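You operate a simulated robot arm through the tools that you are given. There is no shell and no other tool.

Carry out the task below with a simulated two-armed robot. There is one attempt and no reset: what you move stays moved.

JOB
Try the stroke of station two with the handset: up to the peg, back down, pin in.
Fine: pull the safety pin first; keep the handset key down for each move and leave the handset on its shelf.

Only the result counts: the job must be done as asked and must still hold three seconds after the hand-in. Knocking over, shifting, dropping, spilling or breaking anything else fails it.

ROBOT AND FRAMES
Two 7-joint arms with two-finger parallel grippers on one trunk, on a base that drives. Base frame: it is fixed to the floor where the robot stands at the start and does not move with it; the origin is under the middle of the robot, x ahead of it, y to its left, z up. Units: mm, rad, N and s.
The left shoulder is at the start at [70, 134, 1114], the right one opposite. With the tool pointing down near the work surface each hand reaches from about 100 to 500 mm from the robot's upright axis, wherever it stands, measured 20 degrees to its own side. Places, roughly: black handset key [700, 900, 1000]; black motor plug (3x3x11 cm) [800, 400, 600]; blue motor plug (3x3x11 cm) [800, -200, 600]; down key [800, 800, 1000]; start key [800, 700, 1000]; station four carriage [900, -500, 1400]; station four clamp [700, -600, 500]; station four safety pin [700, -600, 1000]; station one carriage [900, 400, 1600]; station one clamp [700, 300, 500]; station one safety pin [700, 300, 1000]; station three carriage [900, -200, 1400]; station three clamp [700, -300, 500]; station three safety pin [700, -300, 1000]; station two carriage [900, 100, 1300]; station two safety pin [800, 0, 1000]. Payload 1.57 kg a hand.
The tool frame of a hand sits at the grasp point between the pads (the TCP): z along the fingers, y along the line on which they close. The tips reach 30 mm beyond it. Largest opening 80 mm; finger width 17, thickness 12; the body of the gripper, 40 by 82 mm, starts 80 mm behind the TCP.
Orientation is that of the tool frame in the base frame, as [roll, pitch, yaw] about the fixed x, y, z axes, in that order (R = Rz(yaw) Ry(pitch) Rx(roll)). With the fingers straight down and closing along the base's y, the tool's x points along the base's -x, its y along +y and its z along -z.

CONTROLS
- The arms move only by the tool nudge_tool. It takes "left_increments", "right_increments" or both (then of equal length, played together; a hand with none holds still); each is a list of rows, each a list of 7 numbers: the shift along the tool's x, y, z in units of 250 mm (1.0 is 250 mm), then the turn, a rotation vector about the tool's x, y, z in units of 60 degrees (1.0 is 60 degrees), then the finger opening in mm, from 0 to 80. In form: [[x, y, z, rx, ry, rz, hand], ...]. A call has 1 to 20 rows; each row is the pose to reach, as a shift and turn from the pose commanded when the call began, along the tool's axes at that moment. A call with a number of a shift or a turn outside -1 to 1 is refused whole. A row lasts 0.2 s, in which the tool goes at most 50 mm and 0.15 rad; a call with a longer step from one row to the next is refused whole, and so is a gripper value outside its range. Where a pose cannot be reached the arm comes as near as it can. A force on the tool above 40 N (or 10 N above the force at the start of the call, whichever is more), or a blocked arm, ends the call early, and 0.2 s more pass. The fingers move at their own pace (about 153 mm/s each) and stop on an object; they squeeze with about 37 N. The grip force told is the motor's: it shows also when the fingers shut on nothing. Time passes only in rows, and 0.2 s behind the last, so rows that repeat a pose let the fingers close. It gives the time, the measured TCP pose, the force on the tool (base axes), the opening and the grip force at its end, in the units of the frame above (readings bear some noise), with the torque about the TCP (base axes, N m) and any sound that the robot's microphone picked up.
- Cameras (640 x 400 px; columns grow to the right, rows downward): "scene" is now at [131, -0.9, 1402]; the picture's right is [0.08, -1.00, 0.00], its down [-0.14, -0.01, -0.99] and it looks along [0.99, 0.08, -0.14] (base axes); focal length 250 px, centre (320, 200). "left" rides on the left gripper at [72, 7, -122] in its tool frame; the picture's right is [-0.09, 1.00, 0.00], its down [-0.84, -0.08, -0.54] and it looks along [-0.54, -0.05, 0.84] (tool axes); focal length 238 px, centre (320, 200). "right" rides on the right gripper at [72, -7, -122] in its tool frame; the picture's right is [0.09, 1.00, 0.00], its down [-0.84, 0.08, -0.54] and it looks along [-0.54, 0.05, 0.84] (tool axes); focal length 238 px, centre (320, 200). There is no depth. A picture from a camera that has moved, and an enlarged one, comes with that camera's place and axes in the base frame and with its lens. The place of the scene camera against the robot may be out by one fixed shift of up to 25 mm in any direction.
- grab_frame(camera): a new picture of that camera. It takes no simulated time.
- move_column(by): slides the trunk up (or, below 0, down) by that many mm; the arms and the scene camera ride with it, the base frame stays. It gives what a move gives, with no picture.
- drive_base(legs): drives the robot by 1 to 6 legs, each [ahead, left, turn to the left] in mm, mm and rad, along the robot's own axes; the way and the turn of a leg run together, so that a leg with both is an arc; at most 1500 mm and 3.142 rad a leg. The arms and the cameras ride along, it lands a little off, and it stops where it bumps. It gives what a move gives.
- aim_head(pan, tilt): turns the head with the scene camera to pan (to the left, within 1.501 rad either way) and tilt (down, from -0.506 to 1.204), counted from straight ahead of the robot. It gives what a move gives.
- inspect(camera, box): a new picture of the part [left, top, right, bottom] of that camera's present view, enlarged. It takes no simulated time.
- finish_job(): hands the job in; it is judged then, once.

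Places have to be worked out from the pictures, the camera data and where the tool is seen. Open the grippers and draw the arms clear of the work before you hand the job in, unless the task says otherwise.

The tools are called after ">>>" by a JSON object that holds its "api" and its "payload". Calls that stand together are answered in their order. nudge_tool: Moves the arms, as the interface text tells. Its arguments: {"type":"object","properties":{"left_increments":{"type":"array"},"right_increments":{"type":"array"}},"required":[]} The other tools are called the same way: move_column (by) slides the trunk up or down; drive_base (legs) drives the base; aim_head (pan, tilt) turns the head that bears the scene camera; grab_frame (camera) takes a picture; inspect (camera, box) takes an enlarged picture of a part of a camera's view; finish_job () hands the job in.

At the start:

```text
clock: 0.0
left_tcp_pos: [517.0, 182.9, 1175.8]
left_orientation: [-3.142, 0.0, -3.141]
left_wrist_force: [-0.3, -0.2, -0.1]
left_ft_torque: [0.0, 0.04, 0.04]
left_opening: 80.0
left_grasp_force: 0.0
right_tcp_pos: [416.0, -136.0, 1269.6]
right_orientation: [3.141, 0.004, -3.141]
right_wrist_force: [0.3, -0.4, -0.8]
right_ft_torque: [0.02, 0.0, 0.02]
right_opening: 80.1
right_grasp_force: 0.1
trunk travel left (down, up): [-688.0, 252.0]
robot x, y, heading: [2.3, -0.5, 0.001]
head pan, tilt: [0.08, 0.143]
```

scene: 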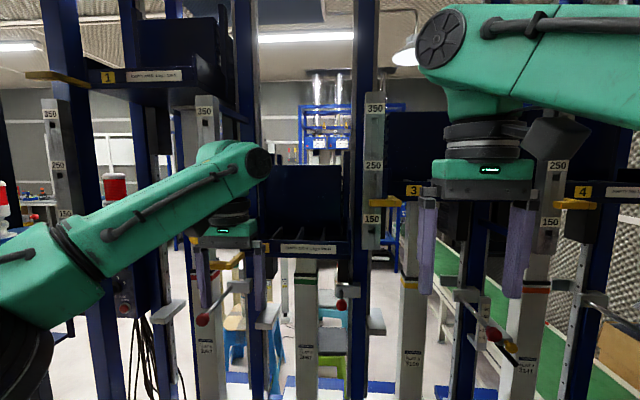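
right: 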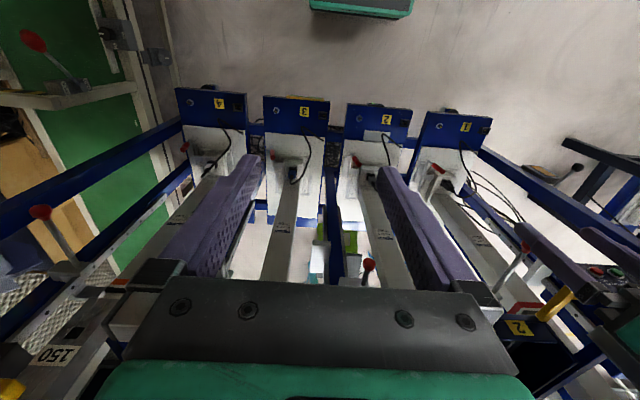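
left: 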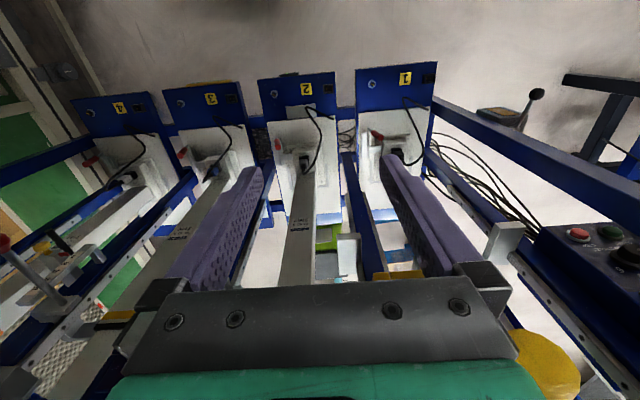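

The scene shows a rig of four stations with columns, pins, and a panel on the left. I'll look more closely before I move anything.

>>> {"api": "grab_frame", "payload": {"camera": "scene"}}

>>> {"api": "inspect", "payload": {"camera": "scene", "box": [180, 200, 400, 400]}}

>>> {"api": "inspect", "payload": {"camera": "left", "box": [440, 60, 640, 400]}}

>>> {"api": "inspect", "payload": {"camera": "left", "box": [200, 60, 460, 300]}}

```text
taken
camera scene: at [131.0, -0.9, 1402.0], right [0.08, -1.0, 0.0], down [-0.14, -0.01, -0.99], along [0.99, 0.08, -0.14], focal length 250 px, centre (320, 200)
```

scene: 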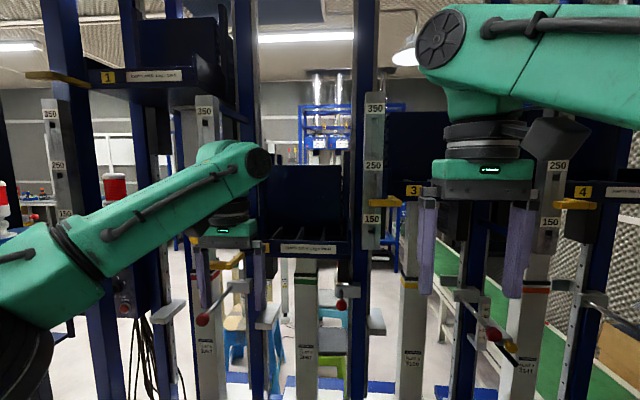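

```text
2.00 times, centred on (290, 300) of scene
camera zoom: at [131.0, -0.9, 1402.0], right [0.08, -1.0, 0.0], down [-0.14, -0.01, -0.99], along [0.99, 0.08, -0.14], focal length 501 px, centre (380, 0)
```

zoom: 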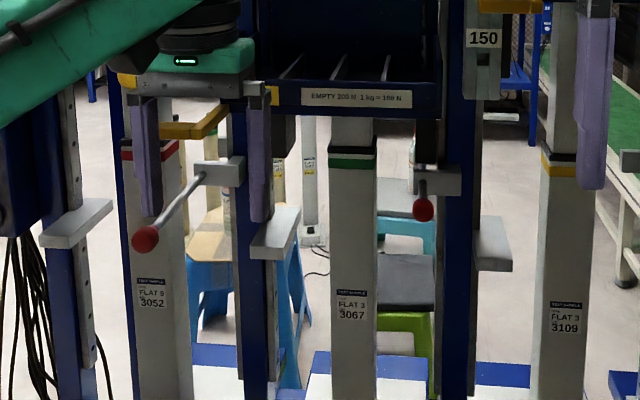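

```text
1.18 times, centred on (540, 230) of left
camera zoom: at [446.3, 189.9, 1297.4], right [0.09, 1.0, 0.0], down [0.84, -0.08, 0.54], along [0.54, -0.05, -0.84], focal length 280 px, centre (61, 165)
```

zoom: 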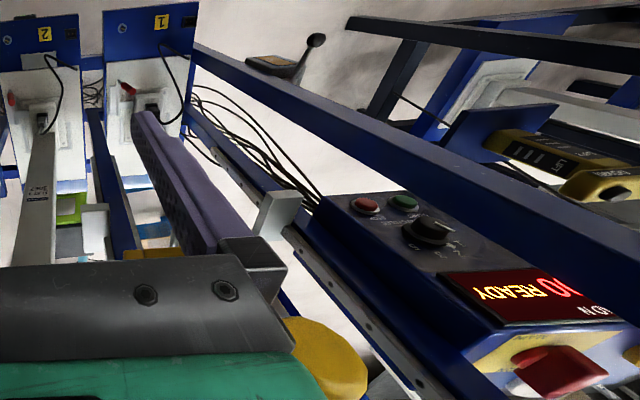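

```text
1.67 times, centred on (330, 180) of left
camera zoom: at [446.3, 189.9, 1297.4], right [0.09, 1.0, 0.0], down [0.84, -0.08, 0.54], along [0.54, -0.05, -0.84], focal length 397 px, centre (303, 233)
```

zoom: 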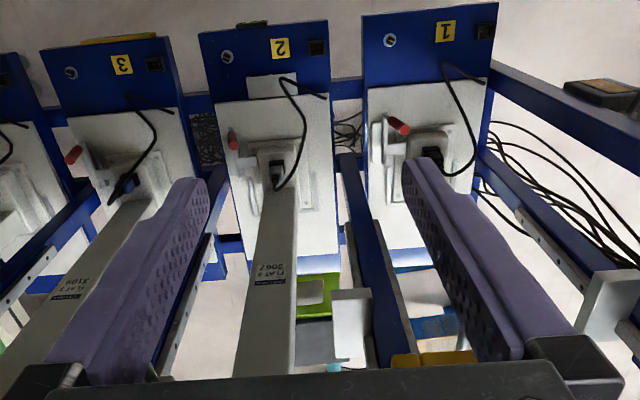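

Now I'll look to the left, towards the panel and the handset.

>>> {"api": "aim_head", "payload": {"pan": 0.8, "tilt": 0.4}}

>>> {"api": "grab_frame", "payload": {"camera": "scene"}}

```text
clock: 1.1
left_tcp_pos: [517.6, 181.1, 1176.1]
left_orientation: [-3.141, 0.0, -3.141]
left_wrist_force: [0.3, 0.4, -0.6]
left_ft_torque: [0.0, 0.0, -0.01]
left_opening: 80.3
left_grasp_force: 0.2
right_tcp_pos: [415.6, -134.8, 1269.8]
right_orientation: [3.141, 0.0, -3.141]
right_wrist_force: [-0.1, 0.3, 0.4]
right_ft_torque: [0.03, 0.03, 0.03]
right_opening: 79.9
right_grasp_force: 0.1
trunk travel left (down, up): [-688.0, 252.0]
robot x, y, heading: [-0.2, -0.5, 0.0]
head pan, tilt: [0.799, 0.4]
```

```text
taken
camera scene: at [103.3, 58.0, 1378.2], right [0.72, -0.7, 0.0], down [-0.27, -0.28, -0.92], along [0.64, 0.66, -0.39], focal length 250 px, centre (320, 200)
```

scene: 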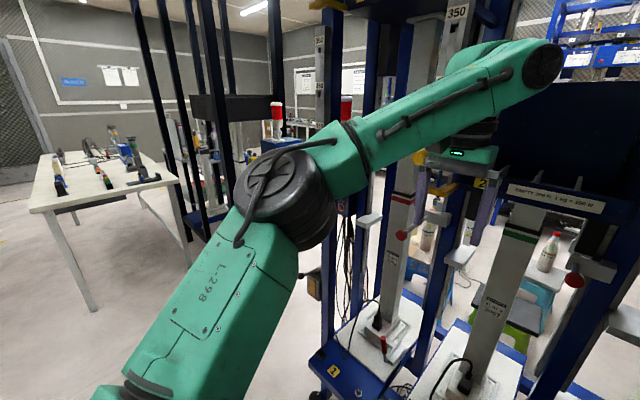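

The left arm blocks the view. I'll check the right side as well before planning any driving.

>>> {"api": "aim_head", "payload": {"pan": -0.7, "tilt": 0.5}}

>>> {"api": "grab_frame", "payload": {"camera": "scene"}}

>>> {"api": "aim_head", "payload": {"pan": 1.5, "tilt": 0.5}}

>>> {"api": "grab_frame", "payload": {"camera": "scene"}}

```text
clock: 2.7
left_tcp_pos: [518.1, 181.7, 1176.0]
left_orientation: [-3.14, 0.001, 3.141]
left_wrist_force: [0.7, -0.7, 0.5]
left_ft_torque: [-0.01, 0.0, 0.02]
left_opening: 80.3
left_grasp_force: 0.0
right_tcp_pos: [415.2, -135.5, 1270.2]
right_orientation: [-3.142, 0.002, 3.141]
right_wrist_force: [0.4, -0.8, 1.5]
right_ft_torque: [-0.04, -0.01, -0.01]
right_opening: 80.1
right_grasp_force: 0.0
trunk travel left (down, up): [-688.0, 252.0]
robot x, y, heading: [1.4, 0.7, 0.002]
head pan, tilt: [-0.7, 0.499]
```

```text
taken
camera scene: at [108.3, -66.8, 1369.1], right [-0.64, -0.77, 0.0], down [-0.37, 0.31, -0.88], along [0.67, -0.57, -0.48], focal length 250 px, centre (320, 200)
```

scene: 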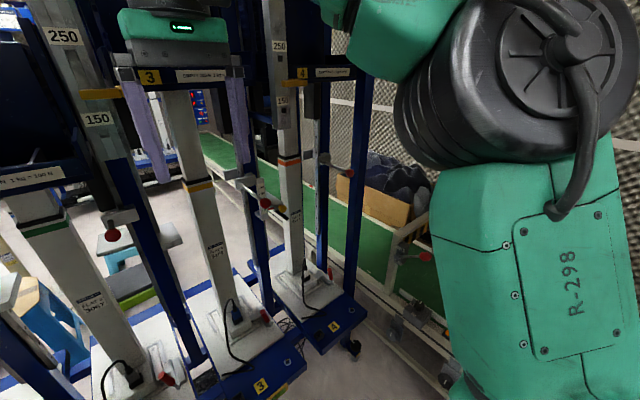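

```text
clock: 4.8
left_tcp_pos: [516.9, 183.1, 1175.8]
left_orientation: [3.141, 0.0, 3.141]
left_wrist_force: [-0.6, 1.1, -0.2]
left_ft_torque: [-0.03, -0.01, 0.0]
left_opening: 80.1
left_grasp_force: 0.1
right_tcp_pos: [415.7, -136.6, 1270.7]
right_orientation: [-3.141, 0.001, 3.141]
right_wrist_force: [0.8, 0.7, -0.1]
right_ft_torque: [0.01, 0.0, -0.03]
right_opening: 79.9
right_grasp_force: 0.0
trunk travel left (down, up): [-688.0, 252.0]
robot x, y, heading: [-3.3, 0.8, -0.0]
head pan, tilt: [1.499, 0.499]
```

```text
taken
camera scene: at [45.2, 82.5, 1369.1], right [1.0, -0.07, 0.0], down [-0.03, -0.48, -0.88], along [0.06, 0.88, -0.48], focal length 250 px, centre (320, 200)
```

scene: 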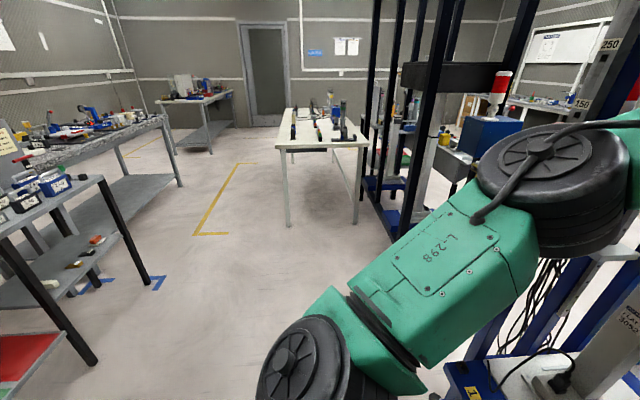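

There's free floor behind. I'll back straight up to get a wide view of the rig.

>>> {"api": "drive_base", "payload": {"legs": [[-350, 0, 0]]}}

>>> {"api": "aim_head", "payload": {"pan": 0.5, "tilt": 0.4}}

>>> {"api": "grab_frame", "payload": {"camera": "scene"}}

>>> {"api": "grab_frame", "payload": {"camera": "left"}}

```text
clock: 7.0
left_tcp_pos: [172.6, 182.7, 1175.2]
left_orientation: [3.14, -0.001, 3.141]
left_wrist_force: [0.1, 0.1, -1.3]
left_ft_torque: [0.03, 0.01, -0.02]
left_opening: 80.2
left_grasp_force: 0.1
right_tcp_pos: [70.2, -135.5, 1270.5]
right_orientation: [-3.141, 0.0, -3.14]
right_wrist_force: [1.1, 0.6, 0.3]
right_ft_torque: [0.01, 0.02, 0.02]
right_opening: 80.0
right_grasp_force: 0.1
trunk travel left (down, up): [-688.0, 252.0]
robot x, y, heading: [-350.9, -0.8, -0.004]
head pan, tilt: [1.499, 0.499]
```

```text
clock: 8.3
left_tcp_pos: [170.9, 182.5, 1174.6]
left_orientation: [3.14, 0.001, -3.141]
left_wrist_force: [0.9, -0.6, 0.9]
left_ft_torque: [-0.01, -0.01, -0.03]
left_opening: 79.9
left_grasp_force: 0.1
right_tcp_pos: [69.0, -134.9, 1271.4]
right_orientation: [3.142, 0.0, -3.141]
right_wrist_force: [0.6, 0.0, -0.5]
right_ft_torque: [-0.01, 0.0, -0.01]
right_opening: 80.1
right_grasp_force: 0.0
trunk travel left (down, up): [-688.0, 252.0]
robot x, y, heading: [-347.3, 0.9, -0.006]
head pan, tilt: [0.499, 0.4]
```

```text
taken
camera scene: at [-226.6, 36.2, 1378.2], right [0.48, -0.88, 0.0], down [-0.34, -0.19, -0.92], along [0.81, 0.44, -0.39], focal length 250 px, centre (320, 200)
```

scene: 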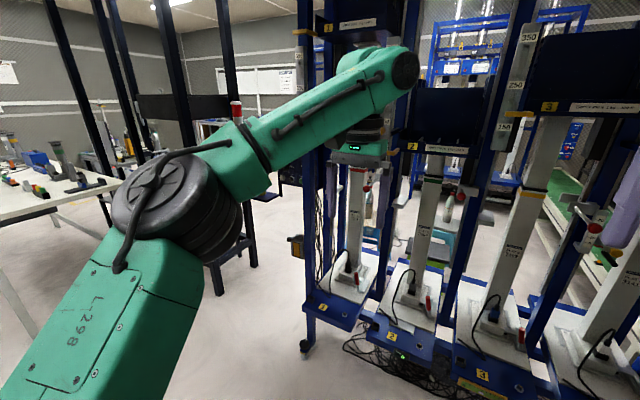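

```text
taken
camera left: at [99.7, 190.2, 1297.4], right [0.09, 1.0, 0.0], down [0.84, -0.08, 0.54], along [0.54, -0.05, -0.84], focal length 238 px, centre (320, 200)
```

left: 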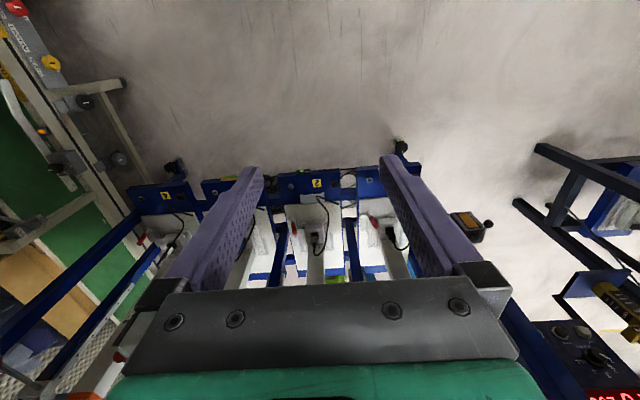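

The handset and the panel lie to the left. I'll drive left, staying back from the rig, to view them head-on.

>>> {"api": "drive_base", "payload": {"legs": [[0, 600, 0]]}}

>>> {"api": "aim_head", "payload": {"pan": 0.1, "tilt": 0.35}}

>>> {"api": "grab_frame", "payload": {"camera": "scene"}}

>>> {"api": "grab_frame", "payload": {"camera": "left"}}

>>> {"api": "grab_frame", "payload": {"camera": "right"}}

```text
clock: 11.7
left_tcp_pos: [168.4, 788.6, 1175.2]
left_orientation: [-3.141, -0.003, -3.137]
left_wrist_force: [0.6, 0.3, 0.0]
left_ft_torque: [0.0, 0.0, 0.01]
left_opening: 79.9
left_grasp_force: 0.0
right_tcp_pos: [69.4, 470.8, 1270.3]
right_orientation: [3.14, 0.0, -3.14]
right_wrist_force: [-1.4, 0.0, -0.6]
right_ft_torque: [0.02, 0.01, 0.0]
right_opening: 79.8
right_grasp_force: 0.1
trunk travel left (down, up): [-688.0, 252.0]
robot x, y, heading: [-347.1, 603.3, -0.001]
head pan, tilt: [0.499, 0.4]
```

```text
clock: 12.6
left_tcp_pos: [168.0, 791.0, 1176.4]
left_orientation: [3.141, -0.002, -3.138]
left_wrist_force: [-0.2, 0.6, -0.5]
left_ft_torque: [0.0, -0.01, -0.01]
left_opening: 80.1
left_grasp_force: 0.1
right_tcp_pos: [67.6, 471.7, 1270.2]
right_orientation: [-3.141, -0.001, -3.138]
right_wrist_force: [0.1, 0.3, 0.4]
right_ft_torque: [0.02, -0.02, -0.03]
right_opening: 79.9
right_grasp_force: 0.0
trunk travel left (down, up): [-688.0, 252.0]
robot x, y, heading: [-348.8, 607.2, 0.003]
head pan, tilt: [0.099, 0.351]
```

```text
taken
camera scene: at [-216.8, 606.7, 1382.7], right [0.1, -0.99, 0.0], down [-0.34, -0.04, -0.94], along [0.93, 0.1, -0.34], focal length 250 px, centre (320, 200)
```

scene: 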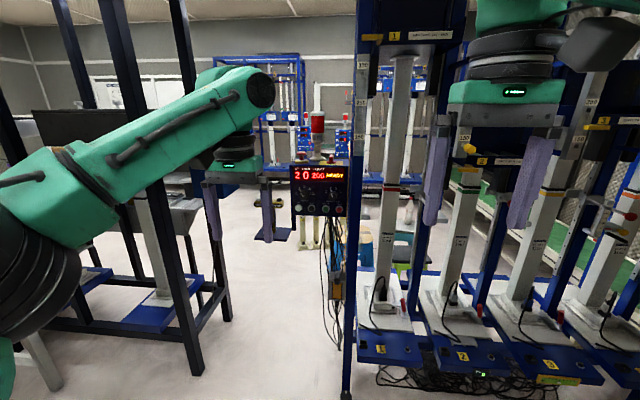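

```text
taken
camera left: at [97.5, 796.9, 1297.3], right [0.09, 1.0, 0.0], down [0.84, -0.07, 0.54], along [0.54, -0.05, -0.84], focal length 238 px, centre (320, 200)
```

left: 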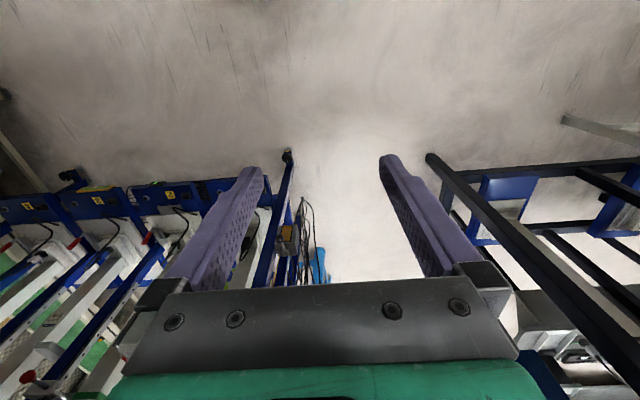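

```text
taken
camera right: at [-3.2, 463.8, 1392.4], right [-0.1, 1.0, 0.0], down [0.84, 0.08, 0.54], along [0.54, 0.05, -0.84], focal length 238 px, centre (320, 200)
```

right: 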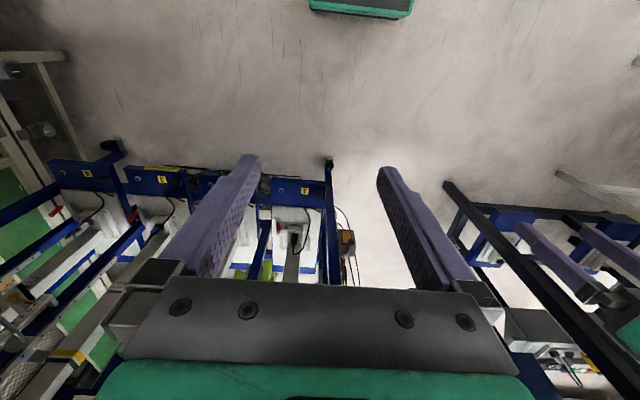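

The panel shows "2 0 200 READY"-like text. I'll zoom in on the panel and the stations.

>>> {"api": "inspect", "payload": {"camera": "scene", "box": [270, 140, 370, 240]}}

>>> {"api": "inspect", "payload": {"camera": "scene", "box": [300, 200, 400, 400]}}

>>> {"api": "inspect", "payload": {"camera": "scene", "box": [340, 0, 640, 200]}}

>>> {"api": "inspect", "payload": {"camera": "scene", "box": [340, 200, 640, 400]}}

```text
4.00 times, centred on (320, 190) of scene
camera zoom: at [-216.8, 606.7, 1382.7], right [0.1, -0.99, 0.0], down [-0.34, -0.04, -0.94], along [0.93, 0.1, -0.34], focal length 1002 px, centre (320, 240)
```

zoom: 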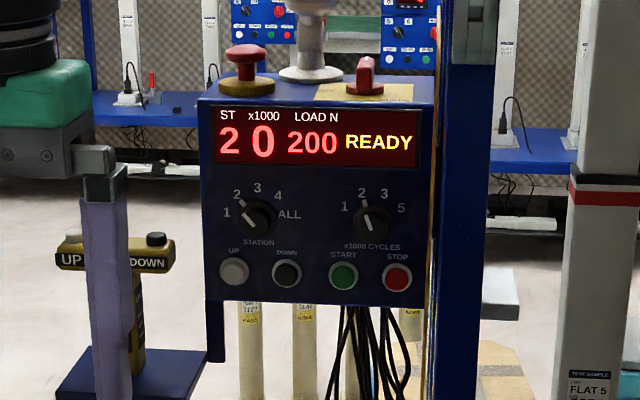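

```text
2.00 times, centred on (350, 300) of scene
camera zoom: at [-216.8, 606.7, 1382.7], right [0.1, -0.99, 0.0], down [-0.34, -0.04, -0.94], along [0.93, 0.1, -0.34], focal length 501 px, centre (260, 0)
```

zoom: 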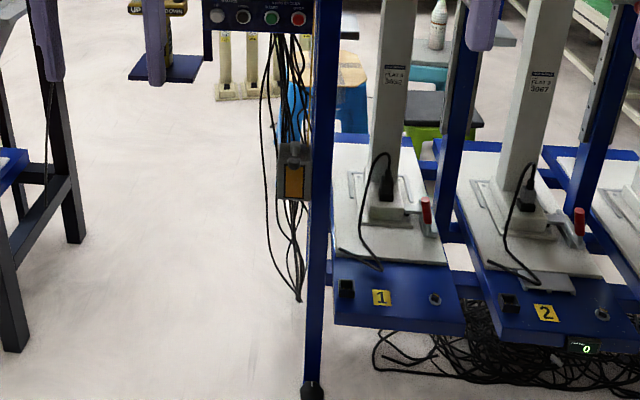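

```text
2.00 times, centred on (490, 100) of scene
camera zoom: at [-216.8, 606.7, 1382.7], right [0.1, -0.99, 0.0], down [-0.34, -0.04, -0.94], along [0.93, 0.1, -0.34], focal length 501 px, centre (-20, 400)
```

zoom: 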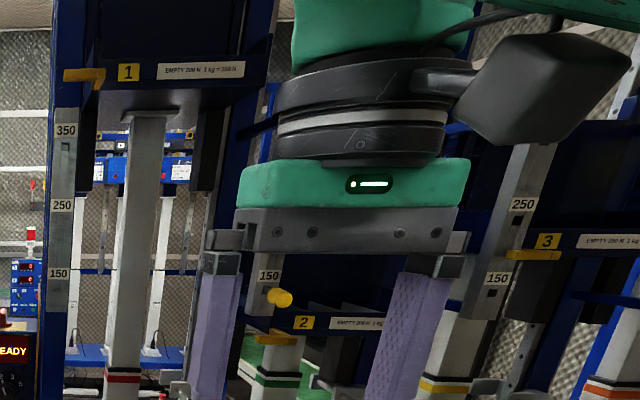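

```text
2.00 times, centred on (490, 300) of scene
camera zoom: at [-216.8, 606.7, 1382.7], right [0.1, -0.99, 0.0], down [-0.34, -0.04, -0.94], along [0.93, 0.1, -0.34], focal length 501 px, centre (-20, 0)
```

zoom: 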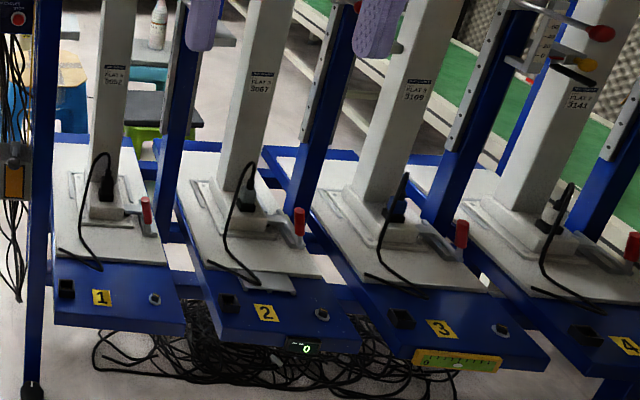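

I'll drive a bit further left so the handset is seen between the arms.

>>> {"api": "drive_base", "payload": {"legs": [[0, 280, 0]]}}

>>> {"api": "aim_head", "payload": {"pan": 0.0, "tilt": 0.35}}

>>> {"api": "grab_frame", "payload": {"camera": "scene"}}

>>> {"api": "inspect", "payload": {"camera": "scene", "box": [270, 120, 430, 240]}}

```text
clock: 14.5
left_tcp_pos: [165.2, 1071.0, 1176.3]
left_orientation: [3.14, -0.003, -3.135]
left_wrist_force: [0.1, -0.5, -0.7]
left_ft_torque: [0.01, -0.01, 0.02]
left_opening: 79.9
left_grasp_force: 0.0
right_tcp_pos: [67.1, 752.6, 1271.0]
right_orientation: [3.141, 0.001, -3.136]
right_wrist_force: [0.2, -0.7, -0.2]
right_ft_torque: [0.02, 0.0, -0.01]
right_opening: 80.1
right_grasp_force: 0.0
trunk travel left (down, up): [-688.0, 252.0]
robot x, y, heading: [-348.5, 882.9, 0.008]
head pan, tilt: [0.099, 0.351]
```

```text
clock: 15.2
left_tcp_pos: [164.9, 1073.5, 1176.4]
left_orientation: [-3.14, -0.001, -3.137]
left_wrist_force: [-0.1, 0.9, -0.2]
left_ft_torque: [-0.02, -0.03, -0.01]
left_opening: 79.8
left_grasp_force: 0.1
right_tcp_pos: [66.5, 754.6, 1269.0]
right_orientation: [-3.14, -0.001, -3.134]
right_wrist_force: [0.2, -0.2, 0.8]
right_ft_torque: [-0.01, -0.01, -0.03]
right_opening: 80.1
right_grasp_force: 0.0
trunk travel left (down, up): [-688.0, 252.0]
robot x, y, heading: [-353.4, 888.2, 0.006]
head pan, tilt: [0.0, 0.351]
```

```text
taken
camera scene: at [-218.1, 879.6, 1382.7], right [0.01, -1.0, 0.0], down [-0.34, 0.0, -0.94], along [0.94, 0.01, -0.34], focal length 250 px, centre (320, 200)
```

scene: 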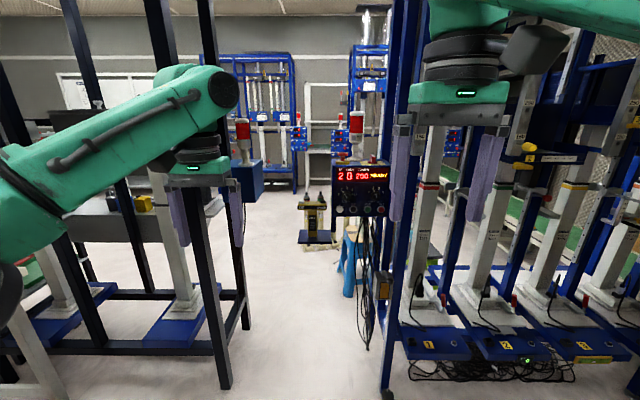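

```text
3.33 times, centred on (350, 180) of scene
camera zoom: at [-218.1, 879.6, 1382.7], right [0.01, -1.0, 0.0], down [-0.34, 0.0, -0.94], along [0.94, 0.01, -0.34], focal length 835 px, centre (220, 267)
```

zoom: 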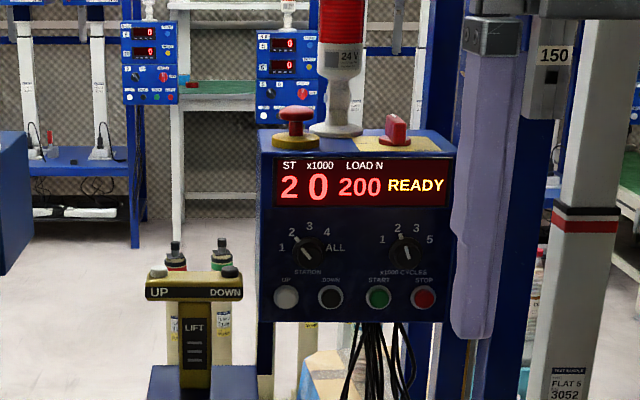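

The handset stands on a blue shelf with UP (grey key, left) and DOWN (black key, right); I triangulate the black key at about (730, 873, 1030). Next I'll go back in front of station two to study its pin, peg and carriage.

>>> {"api": "drive_base", "payload": {"legs": [[0, -790, 0], [100, 0, 0]]}}

>>> {"api": "aim_head", "payload": {"pan": -0.05, "tilt": 0.3}}

>>> {"api": "grab_frame", "payload": {"camera": "scene"}}

>>> {"api": "inspect", "payload": {"camera": "scene", "box": [240, 120, 400, 220]}}

>>> {"api": "inspect", "payload": {"camera": "scene", "box": [240, 0, 400, 120]}}

>>> {"api": "inspect", "payload": {"camera": "scene", "box": [240, 200, 400, 400]}}

```text
clock: 20.1
left_tcp_pos: [275.0, 303.0, 1177.2]
left_orientation: [3.141, 0.002, -3.124]
left_wrist_force: [0.3, 0.2, 1.1]
left_ft_torque: [0.0, 0.01, 0.03]
left_opening: 80.1
left_grasp_force: 0.0
right_tcp_pos: [178.6, -16.4, 1270.4]
right_orientation: [3.139, 0.002, -3.124]
right_wrist_force: [-1.5, 0.3, -0.9]
right_ft_torque: [-0.02, 0.03, -0.04]
right_opening: 80.1
right_grasp_force: 0.0
trunk travel left (down, up): [-688.0, 252.0]
robot x, y, heading: [-238.8, 115.5, 0.015]
head pan, tilt: [0.0, 0.351]
```

```text
clock: 20.8
left_tcp_pos: [276.4, 303.5, 1175.1]
left_orientation: [3.141, 0.0, -3.126]
left_wrist_force: [-0.1, 0.6, 0.3]
left_ft_torque: [-0.01, 0.0, -0.03]
left_opening: 80.0
left_grasp_force: 0.1
right_tcp_pos: [180.6, -15.1, 1270.8]
right_orientation: [3.141, 0.001, -3.125]
right_wrist_force: [0.6, -0.2, 0.2]
right_ft_torque: [-0.02, -0.02, -0.03]
right_opening: 79.7
right_grasp_force: 0.0
trunk travel left (down, up): [-688.0, 252.0]
robot x, y, heading: [-235.5, 113.2, 0.016]
head pan, tilt: [-0.051, 0.3]
```

```text
taken
camera scene: at [-105.7, 102.0, 1387.4], right [-0.03, -1.0, 0.0], down [-0.3, 0.01, -0.96], along [0.95, -0.03, -0.3], focal length 250 px, centre (320, 200)
```

scene: 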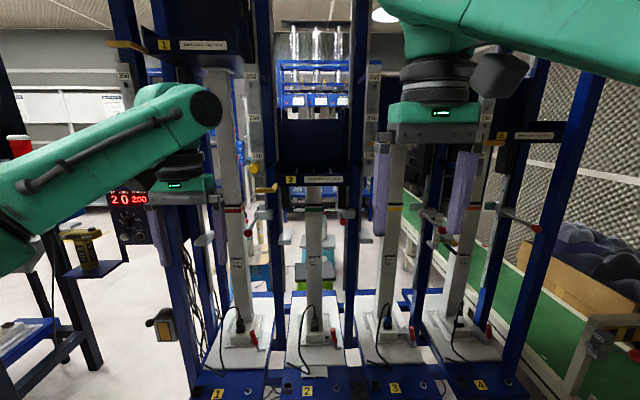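

```text
4.00 times, centred on (320, 170) of scene
camera zoom: at [-105.7, 102.0, 1387.4], right [-0.03, -1.0, 0.0], down [-0.3, 0.01, -0.96], along [0.95, -0.03, -0.3], focal length 1002 px, centre (320, 320)
```

zoom: 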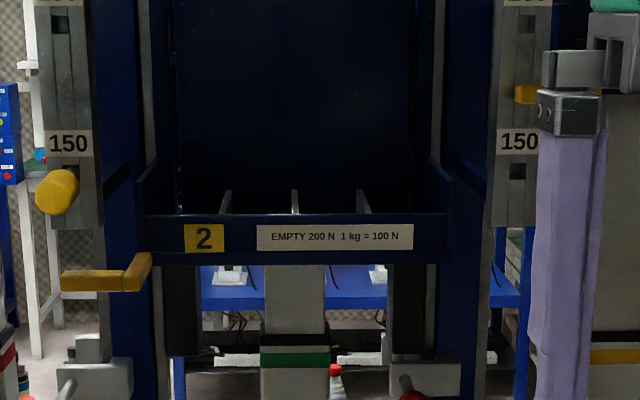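

```text
3.33 times, centred on (320, 60) of scene
camera zoom: at [-105.7, 102.0, 1387.4], right [-0.03, -1.0, 0.0], down [-0.3, 0.01, -0.96], along [0.95, -0.03, -0.3], focal length 835 px, centre (320, 667)
```

zoom: 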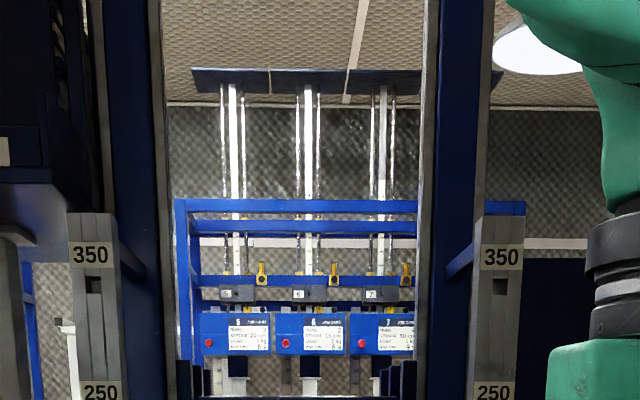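

```text
2.00 times, centred on (320, 300) of scene
camera zoom: at [-105.7, 102.0, 1387.4], right [-0.03, -1.0, 0.0], down [-0.3, 0.01, -0.96], along [0.95, -0.03, -0.3], focal length 501 px, centre (320, 0)
```

zoom: 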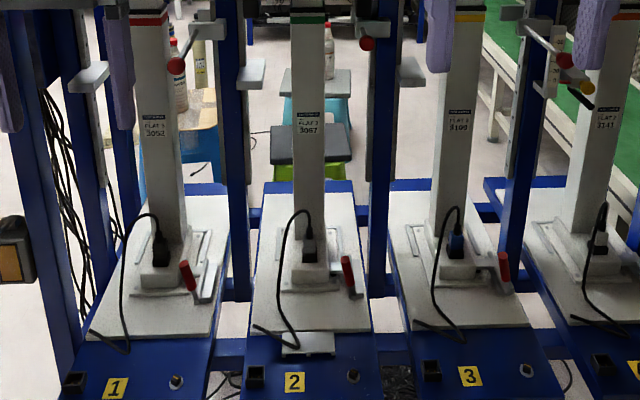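

Station two's carriage flag (yellow) sits just below the yellow peg in the 150 hole. Its safety pin, with a red ball at about (743, -10, 1040), sits below the carriage's right edge, so the hand has to go in level. I'll level the right hand (fingers towards +x) here in free space, in two steps.

>>> {"api": "nudge_tool", "payload": {"right_increments": [[-0.1, 0, 0.08, 0, -0.125, 0, 80], [-0.2, 0, 0.16, 0, -0.25, 0, 80], [-0.3, 0, 0.24, 0, -0.375, 0, 80], [-0.4, 0, 0.32, 0, -0.5, 0, 80], [-0.5, 0, 0.4, 0, -0.625, 0, 80], [-0.6, 0, 0.48, 0, -0.75, 0, 80], [-0.7, 0, 0.56, 0, -0.875, 0, 80], [-0.8, 0, 0.64, 0, -1.0, 0, 80]]}}

```text
clock: 22.6
left_tcp_pos: [277.7, 304.7, 1176.3]
left_orientation: [-3.141, -0.003, -3.126]
left_wrist_force: [-0.3, -1.2, 0.5]
left_ft_torque: [0.0, 0.03, 0.02]
left_opening: 79.8
left_grasp_force: 0.1
right_tcp_pos: [383.7, -11.6, 1110.4]
right_orientation: [3.135, 1.047, -3.129]
right_wrist_force: [-0.4, -0.2, 0.4]
right_ft_torque: [0.01, 0.0, 0.02]
right_opening: 80.1
right_grasp_force: 0.0
trunk travel left (down, up): [-688.0, 252.0]
robot x, y, heading: [-234.6, 113.7, 0.015]
head pan, tilt: [-0.051, 0.3]
```

The hand turned as commanded (60°). I'll turn the remaining 30° and look through the right camera.

>>> {"api": "nudge_tool", "payload": {"right_increments": [[0, 0, 0, 0, -0.125, 0, 80], [0, 0, 0, 0, -0.25, 0, 80], [0, 0, 0, 0, -0.375, 0, 80], [0, 0, 0, 0, -0.5, 0, 80]]}}

>>> {"api": "grab_frame", "payload": {"camera": "right"}}

>>> {"api": "grab_frame", "payload": {"camera": "scene"}}

```text
clock: 23.6
left_tcp_pos: [276.1, 303.8, 1176.0]
left_orientation: [3.141, -0.001, -3.125]
left_wrist_force: [0.1, 0.1, 0.3]
left_ft_torque: [-0.03, 0.01, 0.02]
left_opening: 80.0
left_grasp_force: 0.1
right_tcp_pos: [381.5, -13.2, 1109.0]
right_orientation: [1.146, 1.566, 1.162]
right_wrist_force: [0.3, 0.1, 0.0]
right_ft_torque: [0.0, 0.04, -0.01]
right_opening: 79.9
right_grasp_force: 0.0
trunk travel left (down, up): [-688.0, 252.0]
robot x, y, heading: [-238.0, 113.5, 0.023]
head pan, tilt: [-0.051, 0.3]
```

```text
taken
camera right: at [259.9, -21.3, 1038.3], right [-0.02, 1.0, -0.09], down [-0.54, 0.07, 0.84], along [0.84, 0.06, 0.54], focal length 238 px, centre (320, 200)
```

right: 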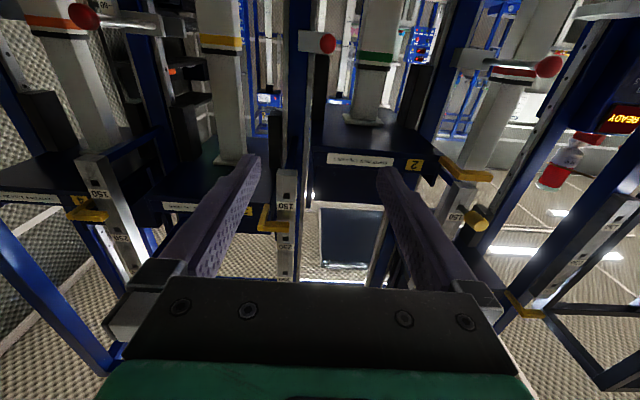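

```text
taken
camera scene: at [-105.3, 101.7, 1387.4], right [-0.03, -1.0, 0.0], down [-0.3, 0.01, -0.96], along [0.95, -0.03, -0.3], focal length 250 px, centre (320, 200)
```

scene: 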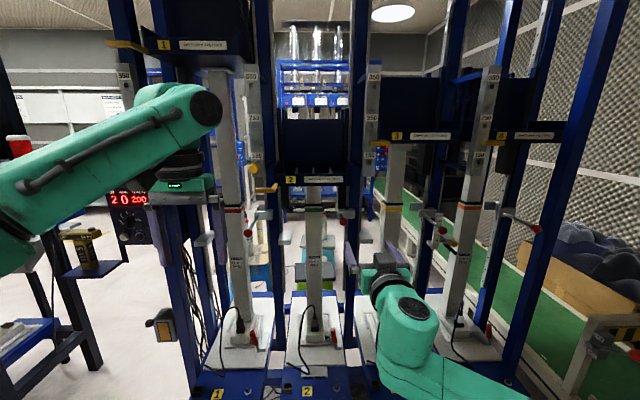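

The right camera view is upside down but clear: station two's pin ball is at pixel (327, 42). I'll zoom into it and the scene camera's view of the pin.

>>> {"api": "inspect", "payload": {"camera": "right", "box": [260, 0, 420, 100]}}

>>> {"api": "inspect", "payload": {"camera": "scene", "box": [310, 180, 380, 250]}}

>>> {"api": "inspect", "payload": {"camera": "scene", "box": [240, 130, 380, 230]}}

```text
4.00 times, centred on (340, 50) of right
camera zoom: at [259.9, -21.3, 1038.3], right [-0.02, 1.0, -0.09], down [-0.54, 0.07, 0.84], along [0.84, 0.06, 0.54], focal length 953 px, centre (240, 800)
```

zoom: 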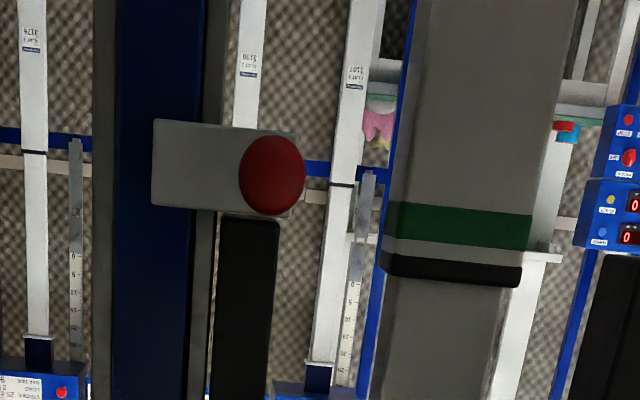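

```text
5.71 times, centred on (345, 215) of scene
camera zoom: at [-105.3, 101.7, 1387.4], right [-0.03, -1.0, 0.0], down [-0.3, 0.01, -0.96], along [0.95, -0.03, -0.3], focal length 1431 px, centre (177, 114)
```

zoom: 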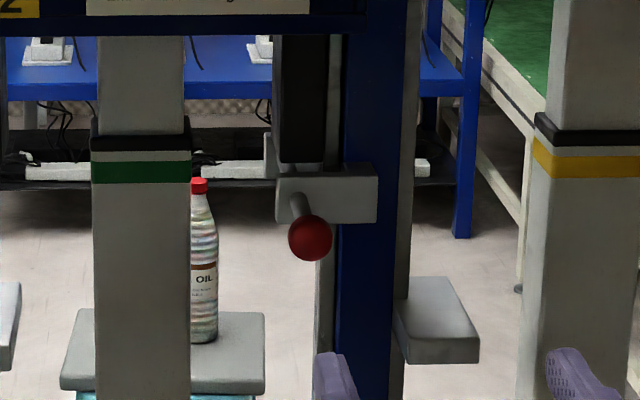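

```text
4.00 times, centred on (310, 180) of scene
camera zoom: at [-105.3, 101.7, 1387.4], right [-0.03, -1.0, 0.0], down [-0.3, 0.01, -0.96], along [0.95, -0.03, -0.3], focal length 1002 px, centre (360, 280)
```

zoom: 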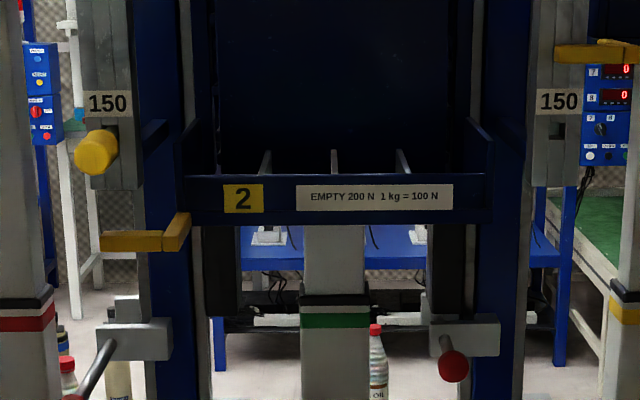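

The pin is a rod along x from a cantilevered block, with a red ball (about 28 mm) near (750, -10, 1033). I'll lower the right hand to that height in free space and drive ahead until the fingers are just short of the ball.

>>> {"api": "nudge_tool", "payload": {"right_increments": [[0.1, 0, 0, 0, 0, 0, 80], [0.2, 0, 0, 0, 0, 0, 80], [0.3, 0, 0, 0, 0, 0, 80]]}}

>>> {"api": "drive_base", "payload": {"legs": [[230, 0, -0.015]]}}

>>> {"api": "grab_frame", "payload": {"camera": "right"}}

>>> {"api": "grab_frame", "payload": {"camera": "scene"}}

```text
clock: 24.4
left_tcp_pos: [276.9, 303.9, 1175.4]
left_orientation: [3.141, 0.0, -3.124]
left_wrist_force: [-0.4, -0.3, -0.6]
left_ft_torque: [0.01, -0.01, -0.01]
left_opening: 79.9
left_grasp_force: 0.0
right_tcp_pos: [380.6, -12.7, 1037.7]
right_orientation: [0.405, 1.569, 0.419]
right_wrist_force: [-0.9, -0.9, 0.3]
right_ft_torque: [0.03, 0.02, 0.01]
right_opening: 80.1
right_grasp_force: 0.0
trunk travel left (down, up): [-688.0, 252.0]
robot x, y, heading: [-240.2, 110.5, 0.014]
head pan, tilt: [-0.051, 0.3]
```

```text
clock: 26.1
left_tcp_pos: [510.5, 299.6, 1177.4]
left_orientation: [-3.141, 0.001, -3.14]
left_wrist_force: [0.9, -0.4, -0.5]
left_ft_torque: [0.01, -0.01, 0.01]
left_opening: 79.8
left_grasp_force: 0.1
right_tcp_pos: [608.3, -19.2, 1036.3]
right_orientation: [0.613, 1.569, 0.614]
right_wrist_force: [-0.5, 0.0, 1.4]
right_ft_torque: [0.01, 0.02, -0.02]
right_opening: 79.9
right_grasp_force: 0.1
trunk travel left (down, up): [-688.0, 252.0]
robot x, y, heading: [-2.2, 116.9, 0.005]
head pan, tilt: [-0.051, 0.3]
```

```text
taken
camera right: at [487.6, -25.9, 964.6], right [0.0, 1.0, -0.09], down [-0.54, 0.08, 0.84], along [0.84, 0.05, 0.54], focal length 238 px, centre (320, 200)
```

right: 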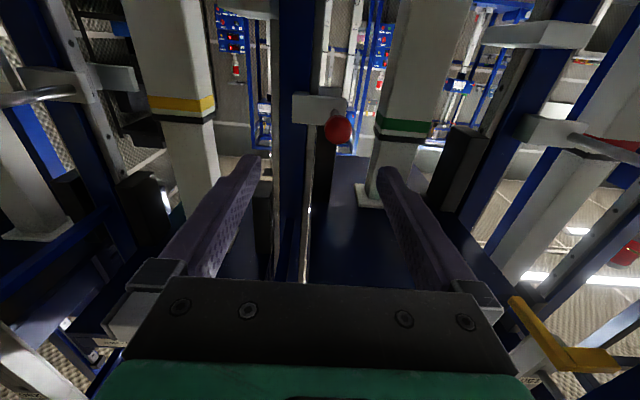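

```text
taken
camera scene: at [124.4, 102.4, 1387.6], right [-0.05, -1.0, 0.0], down [-0.29, 0.01, -0.96], along [0.95, -0.04, -0.3], focal length 250 px, centre (320, 200)
```

scene: 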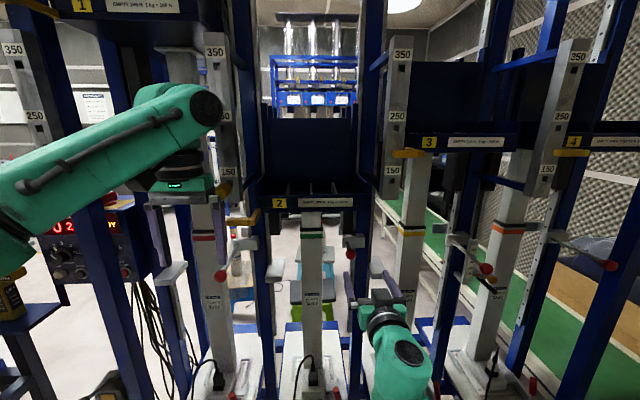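

The ball is well in view ahead of the fingers. I'll zoom in on it to refine its place.

>>> {"api": "inspect", "payload": {"camera": "right", "box": [280, 70, 400, 170]}}

>>> {"api": "inspect", "payload": {"camera": "scene", "box": [320, 220, 440, 320]}}

```text
4.00 times, centred on (340, 120) of right
camera zoom: at [487.6, -25.9, 964.6], right [0.0, 1.0, -0.09], down [-0.54, 0.08, 0.84], along [0.84, 0.05, 0.54], focal length 953 px, centre (240, 520)
```

zoom: 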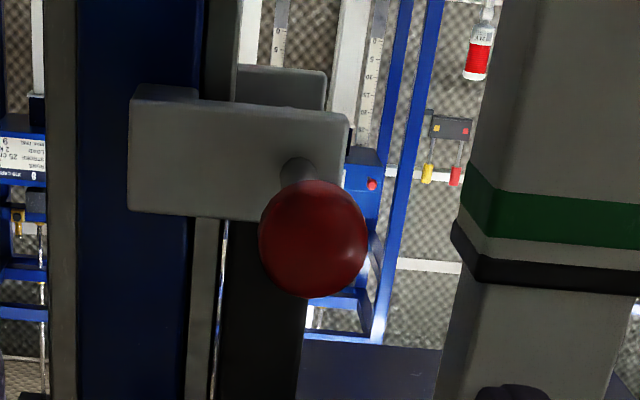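

```text
4.00 times, centred on (380, 270) of scene
camera zoom: at [124.4, 102.4, 1387.6], right [-0.05, -1.0, 0.0], down [-0.29, 0.01, -0.96], along [0.95, -0.04, -0.3], focal length 1002 px, centre (80, -80)
```

zoom: 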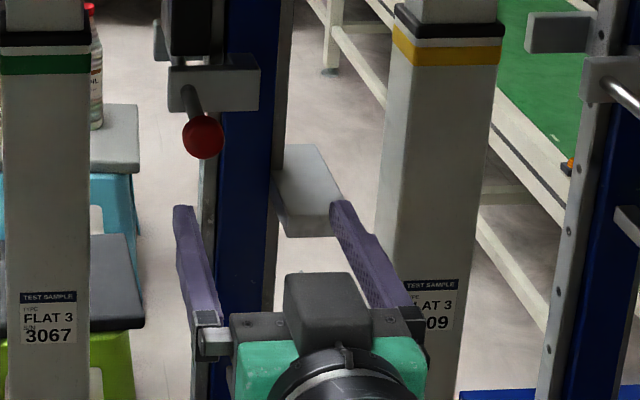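

Triangulating from two right-camera views puts the ball at about (727, -2, 1033). I'll align y/z and move 60 mm nearer, then check again.

>>> {"api": "nudge_tool", "payload": {"right_increments": [[0.006, 0.034, 0.06, 0, 0, 0, 80], [0.012, 0.068, 0.12, 0, 0, 0, 80], [0.012, 0.068, 0.18, 0, 0, 0, 80], [0.012, 0.068, 0.24, 0, 0, 0, 80]]}}

>>> {"api": "grab_frame", "payload": {"camera": "right"}}

>>> {"api": "inspect", "payload": {"camera": "scene", "box": [320, 220, 440, 320]}}

```text
clock: 27.1
left_tcp_pos: [510.0, 299.8, 1176.2]
left_orientation: [-3.14, 0.001, -3.139]
left_wrist_force: [-0.3, 0.5, -0.5]
left_ft_torque: [-0.01, 0.0, -0.01]
left_opening: 80.2
left_grasp_force: 0.1
right_tcp_pos: [671.5, -2.3, 1031.8]
right_orientation: [1.106, 1.571, 1.108]
right_wrist_force: [-0.7, -0.4, 0.1]
right_ft_torque: [-0.04, 0.0, 0.0]
right_opening: 80.1
right_grasp_force: 0.0
trunk travel left (down, up): [-688.0, 252.0]
robot x, y, heading: [-7.3, 114.8, 0.002]
head pan, tilt: [-0.051, 0.3]
```

```text
taken
camera right: at [549.0, -9.6, 960.3], right [0.0, 1.0, -0.09], down [-0.54, 0.08, 0.84], along [0.84, 0.05, 0.54], focal length 238 px, centre (320, 200)
```

right: 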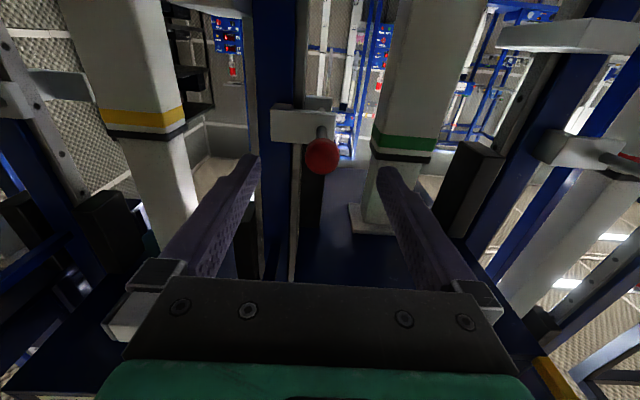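

```text
4.00 times, centred on (380, 270) of scene
camera zoom: at [125.6, 103.0, 1387.4], right [-0.05, -1.0, 0.0], down [-0.3, 0.01, -0.96], along [0.95, -0.04, -0.3], focal length 1002 px, centre (80, -80)
```

zoom: 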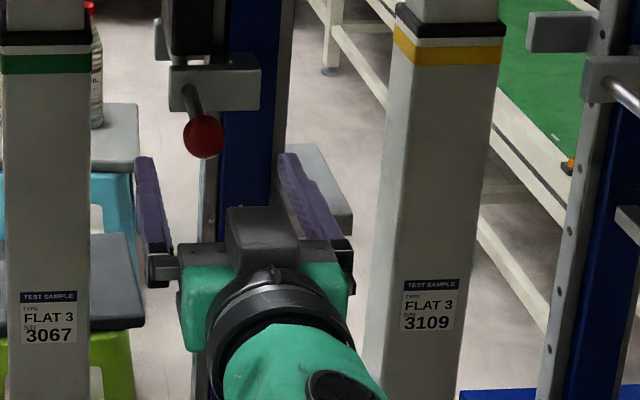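

The ball is refined to about (725, -2, 1032) and the hand is aligned. I'll advance 58 mm and close on the ball.

>>> {"api": "nudge_tool", "payload": {"right_increments": [[0, 0, 0.08, 0, 0, 0, 80], [0, 0, 0.16, 0, 0, 0, 80], [0, 0, 0.232, 0, 0, 0, 80], [0, 0, 0.232, 0, 0, 0, 80]]}}

>>> {"api": "grab_frame", "payload": {"camera": "right"}}

>>> {"api": "inspect", "payload": {"camera": "scene", "box": [320, 220, 440, 320]}}

```text
clock: 28.1
left_tcp_pos: [509.6, 298.5, 1176.4]
left_orientation: [-3.141, -0.001, -3.14]
left_wrist_force: [0.2, 0.6, -0.2]
left_ft_torque: [0.01, 0.0, 0.04]
left_opening: 80.0
left_grasp_force: 0.0
right_tcp_pos: [727.6, -0.8, 1034.0]
right_orientation: [0.774, 1.568, 0.775]
right_wrist_force: [1.0, -0.3, 0.5]
right_ft_torque: [0.01, 0.02, 0.03]
right_opening: 79.9
right_grasp_force: 0.1
trunk travel left (down, up): [-688.0, 252.0]
robot x, y, heading: [-5.6, 114.6, 0.004]
head pan, tilt: [-0.051, 0.3]
```

```text
taken
camera right: at [606.0, -9.9, 962.7], right [0.0, 1.0, -0.09], down [-0.54, 0.07, 0.84], along [0.84, 0.05, 0.54], focal length 238 px, centre (320, 200)
```

right: 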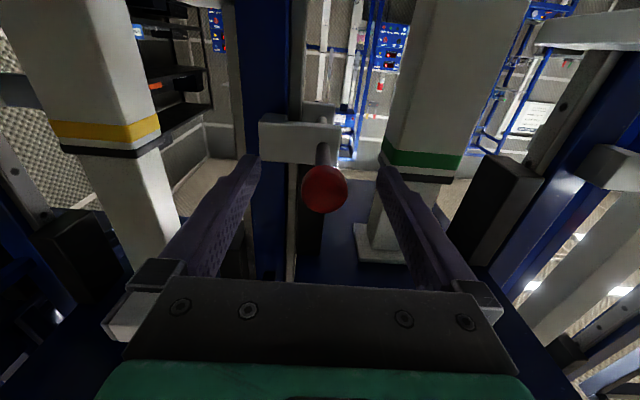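

```text
4.00 times, centred on (380, 270) of scene
camera zoom: at [125.2, 102.3, 1387.5], right [-0.05, -1.0, 0.0], down [-0.3, 0.01, -0.96], along [0.95, -0.04, -0.3], focal length 1002 px, centre (80, -80)
```

zoom: 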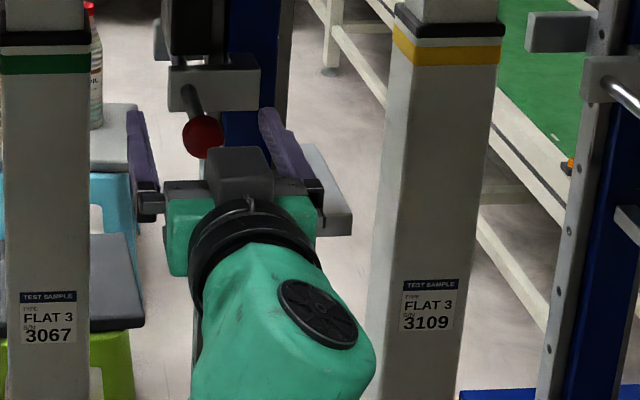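

TCP and ball coincide in the image (ball at (325,189), TCP projects to ~(324,191)). Closing the fingers now.

>>> {"api": "nudge_tool", "payload": {"right_increments": [[0, 0, 0.01, 0, 0, 0, 40], [0, 0, 0.01, 0, 0, 0, 20], [0, 0, 0.01, 0, 0, 0, 0], [0, 0, 0.01, 0, 0, 0, 0], [0, 0, 0.01, 0, 0, 0, 0]]}}

>>> {"api": "grab_frame", "payload": {"camera": "right"}}

```text
clock: 29.3
left_tcp_pos: [510.2, 300.5, 1175.4]
left_orientation: [-3.14, -0.001, -3.14]
left_wrist_force: [0.3, -0.4, -0.2]
left_ft_torque: [-0.02, 0.0, -0.01]
left_opening: 80.3
left_grasp_force: 0.0
right_tcp_pos: [730.4, 0.5, 1032.8]
right_orientation: [2.269, 1.569, 2.271]
right_wrist_force: [-1.9, 5.9, -1.8]
right_ft_torque: [0.08, -0.08, -0.24]
right_opening: 27.2
right_grasp_force: 37.7
trunk travel left (down, up): [-688.0, 252.0]
robot x, y, heading: [-6.8, 115.6, 0.006]
head pan, tilt: [-0.051, 0.3]
```

```text
taken
camera right: at [608.3, -7.6, 962.2], right [0.0, 1.0, -0.09], down [-0.54, 0.08, 0.84], along [0.84, 0.05, 0.54], focal length 238 px, centre (320, 200)
```

right: 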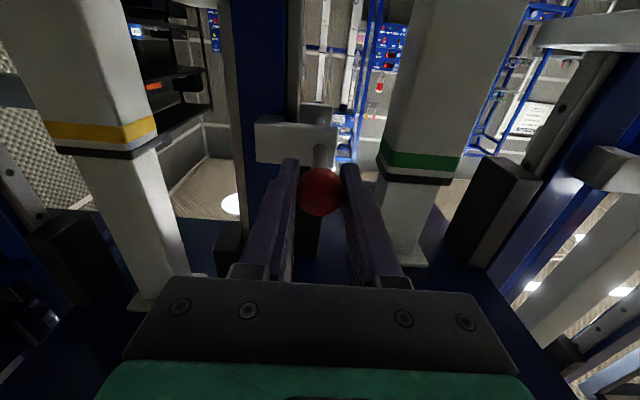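

The ball is gripped (27 mm, 37.7 N). I'll pull back gently in -x, 30 mm first, watching the force.

>>> {"api": "nudge_tool", "payload": {"right_increments": [[0, 0.006, -0.03, 0, 0, 0, 0], [0, 0.008, -0.06, 0, 0, 0, 0], [0, 0.008, -0.09, 0, 0, 0, 0], [0, 0.008, -0.12, 0, 0, 0, 0]]}}

>>> {"api": "grab_frame", "payload": {"camera": "right"}}

>>> {"api": "inspect", "payload": {"camera": "scene", "box": [320, 220, 440, 320]}}

```text
clock: 30.3
left_tcp_pos: [509.7, 298.8, 1177.0]
left_orientation: [-3.141, -0.002, -3.139]
left_wrist_force: [0.1, 0.8, -0.4]
left_ft_torque: [0.0, 0.0, 0.01]
left_opening: 79.7
left_grasp_force: 0.1
right_tcp_pos: [699.8, 0.6, 1033.9]
right_orientation: [0.688, 1.57, 0.688]
right_wrist_force: [0.2, -0.9, 1.5]
right_ft_torque: [-0.01, -0.05, -0.24]
right_opening: 27.2
right_grasp_force: 38.1
trunk travel left (down, up): [-688.0, 252.0]
robot x, y, heading: [-9.3, 113.6, 0.003]
head pan, tilt: [-0.051, 0.3]
```

```text
taken
camera right: at [578.5, -7.2, 962.0], right [0.0, 1.0, -0.09], down [-0.54, 0.08, 0.84], along [0.84, 0.05, 0.54], focal length 238 px, centre (320, 200)
```

right: 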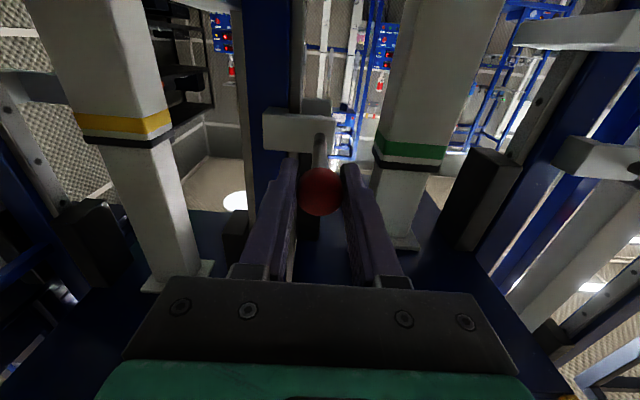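

```text
4.00 times, centred on (380, 270) of scene
camera zoom: at [124.6, 101.8, 1387.5], right [-0.05, -1.0, 0.0], down [-0.29, 0.01, -0.96], along [0.95, -0.04, -0.3], focal length 1002 px, centre (80, -80)
```

zoom: 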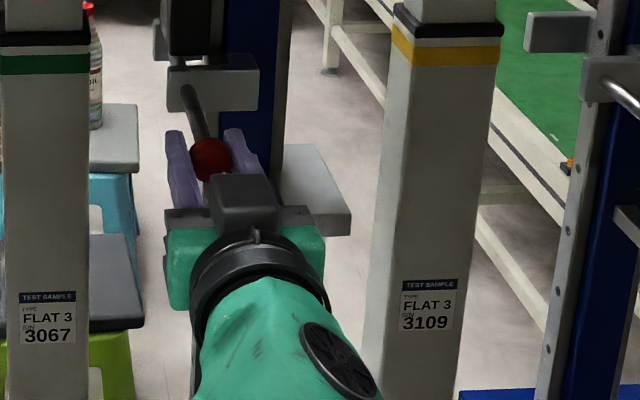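

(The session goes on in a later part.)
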